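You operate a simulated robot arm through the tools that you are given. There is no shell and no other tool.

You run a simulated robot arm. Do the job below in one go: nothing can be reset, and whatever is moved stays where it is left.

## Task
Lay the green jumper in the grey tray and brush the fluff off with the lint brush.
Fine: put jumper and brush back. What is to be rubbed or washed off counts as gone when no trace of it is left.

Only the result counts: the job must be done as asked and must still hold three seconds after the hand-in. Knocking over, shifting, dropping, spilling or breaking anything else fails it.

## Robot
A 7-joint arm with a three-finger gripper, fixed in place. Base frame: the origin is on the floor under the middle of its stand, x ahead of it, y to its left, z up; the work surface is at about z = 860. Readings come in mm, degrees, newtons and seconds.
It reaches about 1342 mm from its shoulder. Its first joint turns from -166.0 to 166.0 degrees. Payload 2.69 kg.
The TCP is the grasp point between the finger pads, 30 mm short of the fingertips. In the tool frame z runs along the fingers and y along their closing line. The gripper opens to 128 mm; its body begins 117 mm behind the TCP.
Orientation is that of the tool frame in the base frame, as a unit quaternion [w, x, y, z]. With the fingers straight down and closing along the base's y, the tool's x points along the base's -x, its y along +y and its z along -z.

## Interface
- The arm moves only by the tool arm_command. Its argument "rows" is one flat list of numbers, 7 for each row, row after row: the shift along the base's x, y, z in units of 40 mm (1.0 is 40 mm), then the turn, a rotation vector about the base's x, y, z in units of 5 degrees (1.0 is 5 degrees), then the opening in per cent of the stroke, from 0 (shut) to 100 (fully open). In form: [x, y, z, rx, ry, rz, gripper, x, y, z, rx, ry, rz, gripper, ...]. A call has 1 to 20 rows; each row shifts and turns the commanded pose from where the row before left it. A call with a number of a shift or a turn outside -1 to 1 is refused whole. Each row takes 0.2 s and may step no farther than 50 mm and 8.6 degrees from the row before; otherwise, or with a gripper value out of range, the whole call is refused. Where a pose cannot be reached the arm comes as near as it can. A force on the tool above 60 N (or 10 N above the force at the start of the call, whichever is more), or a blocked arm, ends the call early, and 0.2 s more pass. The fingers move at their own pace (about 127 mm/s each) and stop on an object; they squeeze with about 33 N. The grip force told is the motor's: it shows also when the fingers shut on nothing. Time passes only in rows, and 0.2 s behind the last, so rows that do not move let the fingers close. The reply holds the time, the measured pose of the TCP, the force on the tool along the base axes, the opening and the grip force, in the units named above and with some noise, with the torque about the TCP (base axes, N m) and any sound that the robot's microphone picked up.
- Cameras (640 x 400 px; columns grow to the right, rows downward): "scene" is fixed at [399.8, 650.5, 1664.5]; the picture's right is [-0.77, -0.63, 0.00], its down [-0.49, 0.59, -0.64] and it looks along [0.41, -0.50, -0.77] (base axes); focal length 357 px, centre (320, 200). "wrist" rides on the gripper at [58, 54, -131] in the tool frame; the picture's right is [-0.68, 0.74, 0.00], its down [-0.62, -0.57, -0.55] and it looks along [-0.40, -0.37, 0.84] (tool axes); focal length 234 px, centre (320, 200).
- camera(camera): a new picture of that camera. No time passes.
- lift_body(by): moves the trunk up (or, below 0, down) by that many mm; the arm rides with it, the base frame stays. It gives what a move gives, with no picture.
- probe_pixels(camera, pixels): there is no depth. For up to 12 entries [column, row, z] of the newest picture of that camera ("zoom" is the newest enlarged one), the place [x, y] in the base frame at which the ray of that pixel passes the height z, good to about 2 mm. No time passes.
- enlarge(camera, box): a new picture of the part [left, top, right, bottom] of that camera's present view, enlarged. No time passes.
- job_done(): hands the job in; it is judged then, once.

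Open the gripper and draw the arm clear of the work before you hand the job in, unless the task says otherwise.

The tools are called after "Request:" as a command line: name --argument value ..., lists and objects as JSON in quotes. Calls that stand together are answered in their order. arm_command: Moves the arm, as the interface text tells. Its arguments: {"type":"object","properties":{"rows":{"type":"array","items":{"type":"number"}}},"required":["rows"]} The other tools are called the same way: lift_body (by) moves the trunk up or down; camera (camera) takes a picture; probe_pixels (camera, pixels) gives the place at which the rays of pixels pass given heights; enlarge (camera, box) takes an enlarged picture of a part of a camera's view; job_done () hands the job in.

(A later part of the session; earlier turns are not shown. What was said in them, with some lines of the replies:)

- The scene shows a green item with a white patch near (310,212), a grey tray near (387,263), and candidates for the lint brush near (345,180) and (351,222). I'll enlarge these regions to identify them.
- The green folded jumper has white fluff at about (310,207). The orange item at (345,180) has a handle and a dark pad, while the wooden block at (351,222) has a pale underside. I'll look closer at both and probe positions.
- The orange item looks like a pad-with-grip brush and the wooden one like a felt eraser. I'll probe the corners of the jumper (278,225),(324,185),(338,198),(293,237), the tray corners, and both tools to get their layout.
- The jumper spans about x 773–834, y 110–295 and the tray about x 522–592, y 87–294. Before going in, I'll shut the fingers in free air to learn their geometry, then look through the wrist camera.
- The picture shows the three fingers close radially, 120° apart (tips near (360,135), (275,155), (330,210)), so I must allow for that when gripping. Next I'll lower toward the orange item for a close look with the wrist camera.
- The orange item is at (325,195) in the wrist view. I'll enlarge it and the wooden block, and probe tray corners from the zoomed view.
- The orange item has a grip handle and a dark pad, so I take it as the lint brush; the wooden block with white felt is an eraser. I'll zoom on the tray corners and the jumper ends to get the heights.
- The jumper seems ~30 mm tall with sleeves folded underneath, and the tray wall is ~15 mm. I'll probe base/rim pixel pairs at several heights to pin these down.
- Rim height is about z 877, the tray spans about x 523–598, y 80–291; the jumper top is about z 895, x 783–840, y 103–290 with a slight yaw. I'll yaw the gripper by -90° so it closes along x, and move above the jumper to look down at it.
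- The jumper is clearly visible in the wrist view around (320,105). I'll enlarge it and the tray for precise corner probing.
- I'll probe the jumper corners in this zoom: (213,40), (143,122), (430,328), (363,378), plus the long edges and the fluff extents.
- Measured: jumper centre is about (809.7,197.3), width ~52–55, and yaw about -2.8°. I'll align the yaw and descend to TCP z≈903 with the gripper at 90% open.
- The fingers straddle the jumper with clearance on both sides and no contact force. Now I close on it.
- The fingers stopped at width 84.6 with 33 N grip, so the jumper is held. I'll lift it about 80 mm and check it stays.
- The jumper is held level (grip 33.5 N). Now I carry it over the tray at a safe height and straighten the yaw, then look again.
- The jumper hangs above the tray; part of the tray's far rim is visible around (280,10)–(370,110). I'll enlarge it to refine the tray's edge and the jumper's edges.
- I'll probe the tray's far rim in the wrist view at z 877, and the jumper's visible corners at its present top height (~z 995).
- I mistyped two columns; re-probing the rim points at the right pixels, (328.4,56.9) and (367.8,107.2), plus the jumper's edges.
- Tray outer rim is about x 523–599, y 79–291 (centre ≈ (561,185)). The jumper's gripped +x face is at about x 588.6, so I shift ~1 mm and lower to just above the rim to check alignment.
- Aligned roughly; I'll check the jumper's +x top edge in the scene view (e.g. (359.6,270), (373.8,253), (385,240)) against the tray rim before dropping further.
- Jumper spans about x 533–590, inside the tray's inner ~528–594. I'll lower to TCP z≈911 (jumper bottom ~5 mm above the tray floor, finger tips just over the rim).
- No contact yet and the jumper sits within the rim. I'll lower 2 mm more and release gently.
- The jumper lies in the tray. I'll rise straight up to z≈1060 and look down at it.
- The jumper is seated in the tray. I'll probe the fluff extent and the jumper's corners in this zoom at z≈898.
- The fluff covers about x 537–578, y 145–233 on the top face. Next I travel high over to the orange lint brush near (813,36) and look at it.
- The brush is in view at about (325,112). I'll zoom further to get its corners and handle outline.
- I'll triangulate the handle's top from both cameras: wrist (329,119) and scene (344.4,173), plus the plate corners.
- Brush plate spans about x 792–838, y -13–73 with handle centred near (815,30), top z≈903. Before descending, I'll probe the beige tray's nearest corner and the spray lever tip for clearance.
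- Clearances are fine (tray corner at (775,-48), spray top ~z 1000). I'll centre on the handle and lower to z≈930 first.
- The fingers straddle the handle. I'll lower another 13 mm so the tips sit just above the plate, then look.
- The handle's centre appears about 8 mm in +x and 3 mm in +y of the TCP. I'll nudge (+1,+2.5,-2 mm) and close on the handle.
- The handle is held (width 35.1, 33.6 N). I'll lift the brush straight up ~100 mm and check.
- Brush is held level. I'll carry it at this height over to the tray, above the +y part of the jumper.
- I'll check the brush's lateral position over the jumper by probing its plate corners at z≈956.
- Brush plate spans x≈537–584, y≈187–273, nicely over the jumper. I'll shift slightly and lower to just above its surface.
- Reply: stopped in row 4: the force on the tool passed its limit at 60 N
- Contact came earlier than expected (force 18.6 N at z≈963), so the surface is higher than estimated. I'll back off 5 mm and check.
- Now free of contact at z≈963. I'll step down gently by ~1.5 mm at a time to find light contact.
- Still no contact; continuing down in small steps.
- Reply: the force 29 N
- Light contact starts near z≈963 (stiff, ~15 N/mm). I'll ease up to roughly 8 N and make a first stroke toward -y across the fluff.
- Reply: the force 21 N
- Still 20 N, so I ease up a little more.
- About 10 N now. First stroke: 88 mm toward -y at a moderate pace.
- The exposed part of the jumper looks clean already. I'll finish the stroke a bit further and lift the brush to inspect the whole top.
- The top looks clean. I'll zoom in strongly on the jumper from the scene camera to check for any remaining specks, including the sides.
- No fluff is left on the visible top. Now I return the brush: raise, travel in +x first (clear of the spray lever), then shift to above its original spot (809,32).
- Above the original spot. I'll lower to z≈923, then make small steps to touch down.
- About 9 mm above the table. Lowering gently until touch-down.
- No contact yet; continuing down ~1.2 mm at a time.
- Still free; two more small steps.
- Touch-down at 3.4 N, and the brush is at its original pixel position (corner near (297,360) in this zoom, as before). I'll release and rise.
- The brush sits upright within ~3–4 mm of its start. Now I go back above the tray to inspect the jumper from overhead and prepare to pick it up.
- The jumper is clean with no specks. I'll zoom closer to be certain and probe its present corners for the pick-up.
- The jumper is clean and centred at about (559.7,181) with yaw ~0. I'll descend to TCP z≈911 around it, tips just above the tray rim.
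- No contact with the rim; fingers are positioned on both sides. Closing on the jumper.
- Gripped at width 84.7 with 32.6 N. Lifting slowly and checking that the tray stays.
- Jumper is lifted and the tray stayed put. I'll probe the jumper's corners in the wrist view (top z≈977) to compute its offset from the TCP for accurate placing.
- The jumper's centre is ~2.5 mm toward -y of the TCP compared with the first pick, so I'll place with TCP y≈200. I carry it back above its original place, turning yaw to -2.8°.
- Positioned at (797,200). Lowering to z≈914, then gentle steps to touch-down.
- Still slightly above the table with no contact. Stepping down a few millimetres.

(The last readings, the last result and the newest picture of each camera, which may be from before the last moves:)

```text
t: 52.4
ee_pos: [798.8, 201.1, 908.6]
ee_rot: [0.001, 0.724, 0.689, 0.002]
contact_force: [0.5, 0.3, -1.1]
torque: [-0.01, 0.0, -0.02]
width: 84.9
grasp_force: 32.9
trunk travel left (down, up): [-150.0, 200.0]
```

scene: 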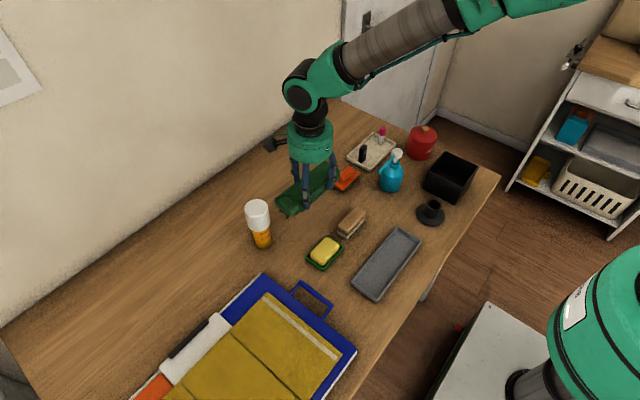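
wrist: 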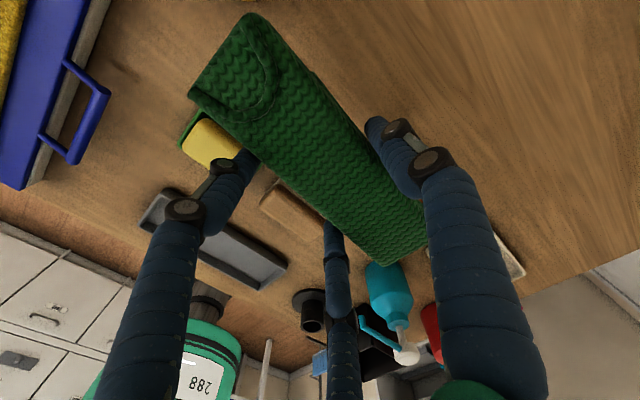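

Continuing down toward z≈905 in small steps.

Request:
arm_command --rows '[0, 0, -0.04, 0, 0, 0, 20, 0, 0, 0, 0, 0, 0, 20]'

Request:
arm_command --rows '[0, 0, -0.04, 0, 0, 0, 20, 0, 0, 0, 0, 0, 0, 20]'

```text
t: 53.0
ee_pos: [798.9, 200.1, 907.3]
ee_rot: [0.001, 0.724, 0.69, 0.002]
contact_force: [0.1, 1.4, 5.3]
torque: [-0.15, 0.15, -0.09]
width: 84.8
grasp_force: 33.4
trunk travel left (down, up): [-150.0, 200.0]
```

```text
t: 53.6
ee_pos: [799.0, 200.1, 906.4]
ee_rot: [0.001, 0.724, 0.689, 0.004]
contact_force: [-3.1, -1.6, 18.3]
torque: [-0.27, 0.22, -0.04]
width: 85.0
grasp_force: 33.1
trunk travel left (down, up): [-150.0, 200.0]
```

Touch-down reached (18 N). I'll ease up ~1 mm, release, and rise.

Request:
arm_command --rows '[0, 0, 0.03, 0, 0, 0, 20, 0, 0, 0, 0, 0, 0, 70, 0, 0, 0, 0, 0, 0, 78, 0, 0, 0, 0, 0, 0, 90, 0, 0, 0, 0, 0, 0, 90, 0, 0, 0.3, 0, 0, 0, 90, 0, 0, 0.8, 0, 0, 0, 90, 0, 0, 0.95, 0, 0, 0, 90, 0, 0, 0.95, 0, 0, 0, 90, 0, 0, 0.9, 0, 0, 0, 90]'

Request:
camera --camera "wrist"

Request:
enlarge --camera "wrist" --box '[235, 10, 435, 190]'

Request:
enlarge --camera "scene" --box '[270, 170, 350, 250]'

```text
t: 55.8
ee_pos: [798.5, 200.2, 1063.8]
ee_rot: [0.002, 0.724, 0.69, 0.001]
contact_force: [0.5, -0.3, 0.0]
torque: [0.0, -0.02, -0.04]
width: 115.1
grasp_force: 0.0
trunk travel left (down, up): [-150.0, 200.0]
```

```text
taken
```

wrist: 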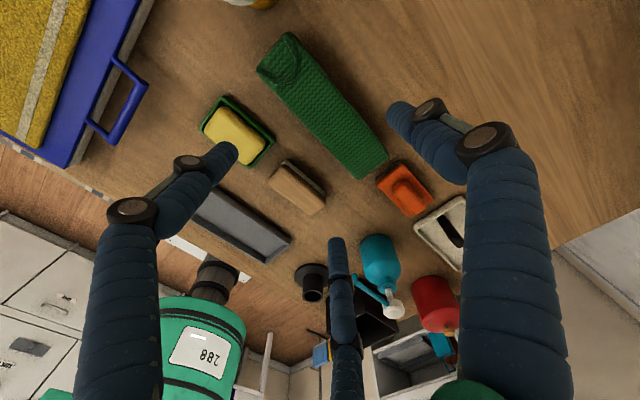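

```text
2.22 times, centred on (335, 100) of wrist
```

zoom: 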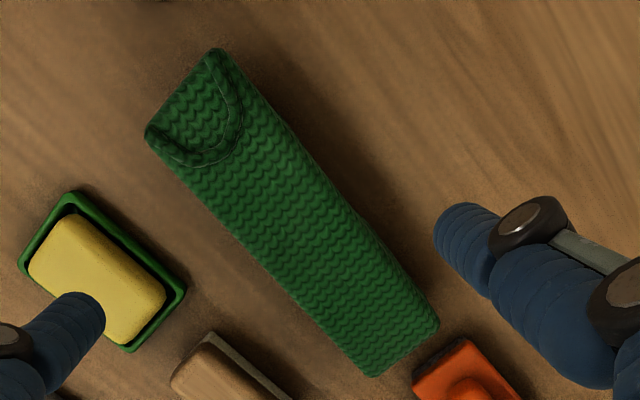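

```text
5.00 times, centred on (310, 210) of scene
```

zoom: 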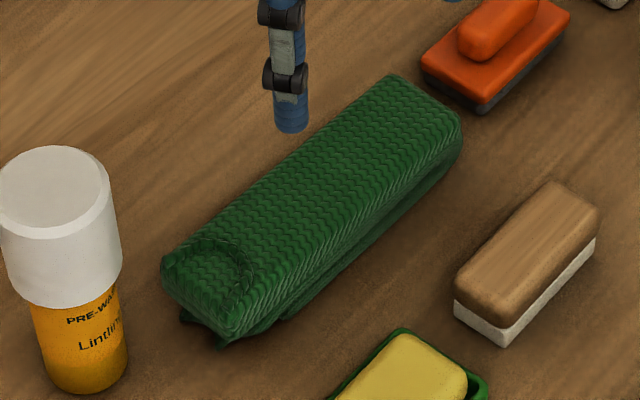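

The jumper matches its original pixel position (corners at (162,262), (461,122) as before) and is free of fluff. I'll raise the arm clear, back toward its start pose, with the gripper open.

Request:
arm_command --rows '[0, 0, 0.9, 0, 0, 0, 100, 0, 0, 0.9, 0, 0, 0, 100, 0, 0, 0.9, 0, 0, 0, 100, -0.4, -0.6, 0.4, 0, 0, 0.5, 100, -0.4, -0.6, 0, 0, 0, 1, 100, -0.4, -0.6, 0, 0, 0, 1, 100, -0.4, -0.6, 0, 0, 0, 1, 100, -0.4, -0.6, 0, 0, 0, 1, 100, -0.4, -0.6, 0, 0, 0, 1, 100, 0, -0.5, 0, 0, 0, 1, 100]'

Request:
camera --camera "scene"

Request:
enlarge --camera "scene" --box '[260, 120, 460, 310]'

Request:
enlarge --camera "scene" --box '[278, 180, 342, 240]'

```text
t: 58.0
ee_pos: [701.9, 36.7, 1186.2]
ee_rot: [0.0, 0.502, 0.865, 0.003]
contact_force: [-0.3, -0.1, 0.4]
torque: [-0.01, -0.06, 0.01]
width: 128.0
grasp_force: 0.0
trunk travel left (down, up): [-150.0, 200.0]
```

```text
taken
```

scene: 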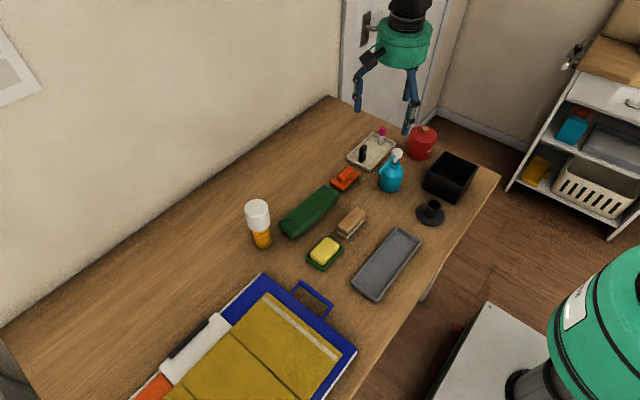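

```text
2.11 times, centred on (360, 215) of scene
```

zoom: 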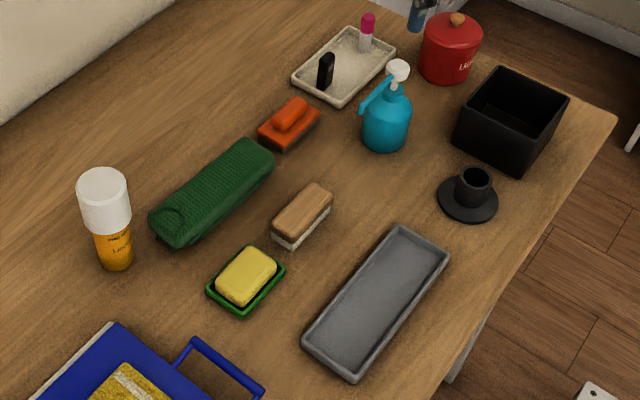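

```text
6.67 times, centred on (310, 210) of scene
```

zoom: 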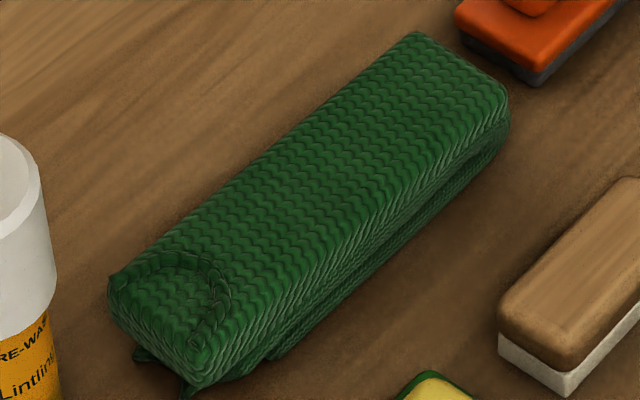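

The jumper is clean and back in place, the brush is back, the tray and everything else are where they were, and the arm is clear with the gripper open. Handing in.

Request:
job_done

```text
The job is handed in.
```

The job is done and handed in. I laid the green jumper in the grey tray, brushed it with the lint brush, and put both back.

- **Fluff:** one stroke took it all off. I checked close-up from both cameras and saw no specks left on the top or the visible sides.
- **Lint brush:** I used the orange one with the handle and dark pad. I took the wooden block with the white underside to be an eraser.
- **Jumper:** it is back where it started, matching its original position in the picture.
- **Brush:** it is upright, about 3–4 mm from where it began. I left it there rather than pick it up again.
- **Pressing:** on first touching the jumper, the brush briefly pressed harder than planned (about 60 N) and the arm stopped itself. I backed off and did the stroke at about 10 N.
- **Everything else:** the tray and other items look unmoved. The arm is clear with the gripper open.

I read "Fine: put jumper and brush back" as asking for both to be returned, so the jumper is on the table, not in the tray.
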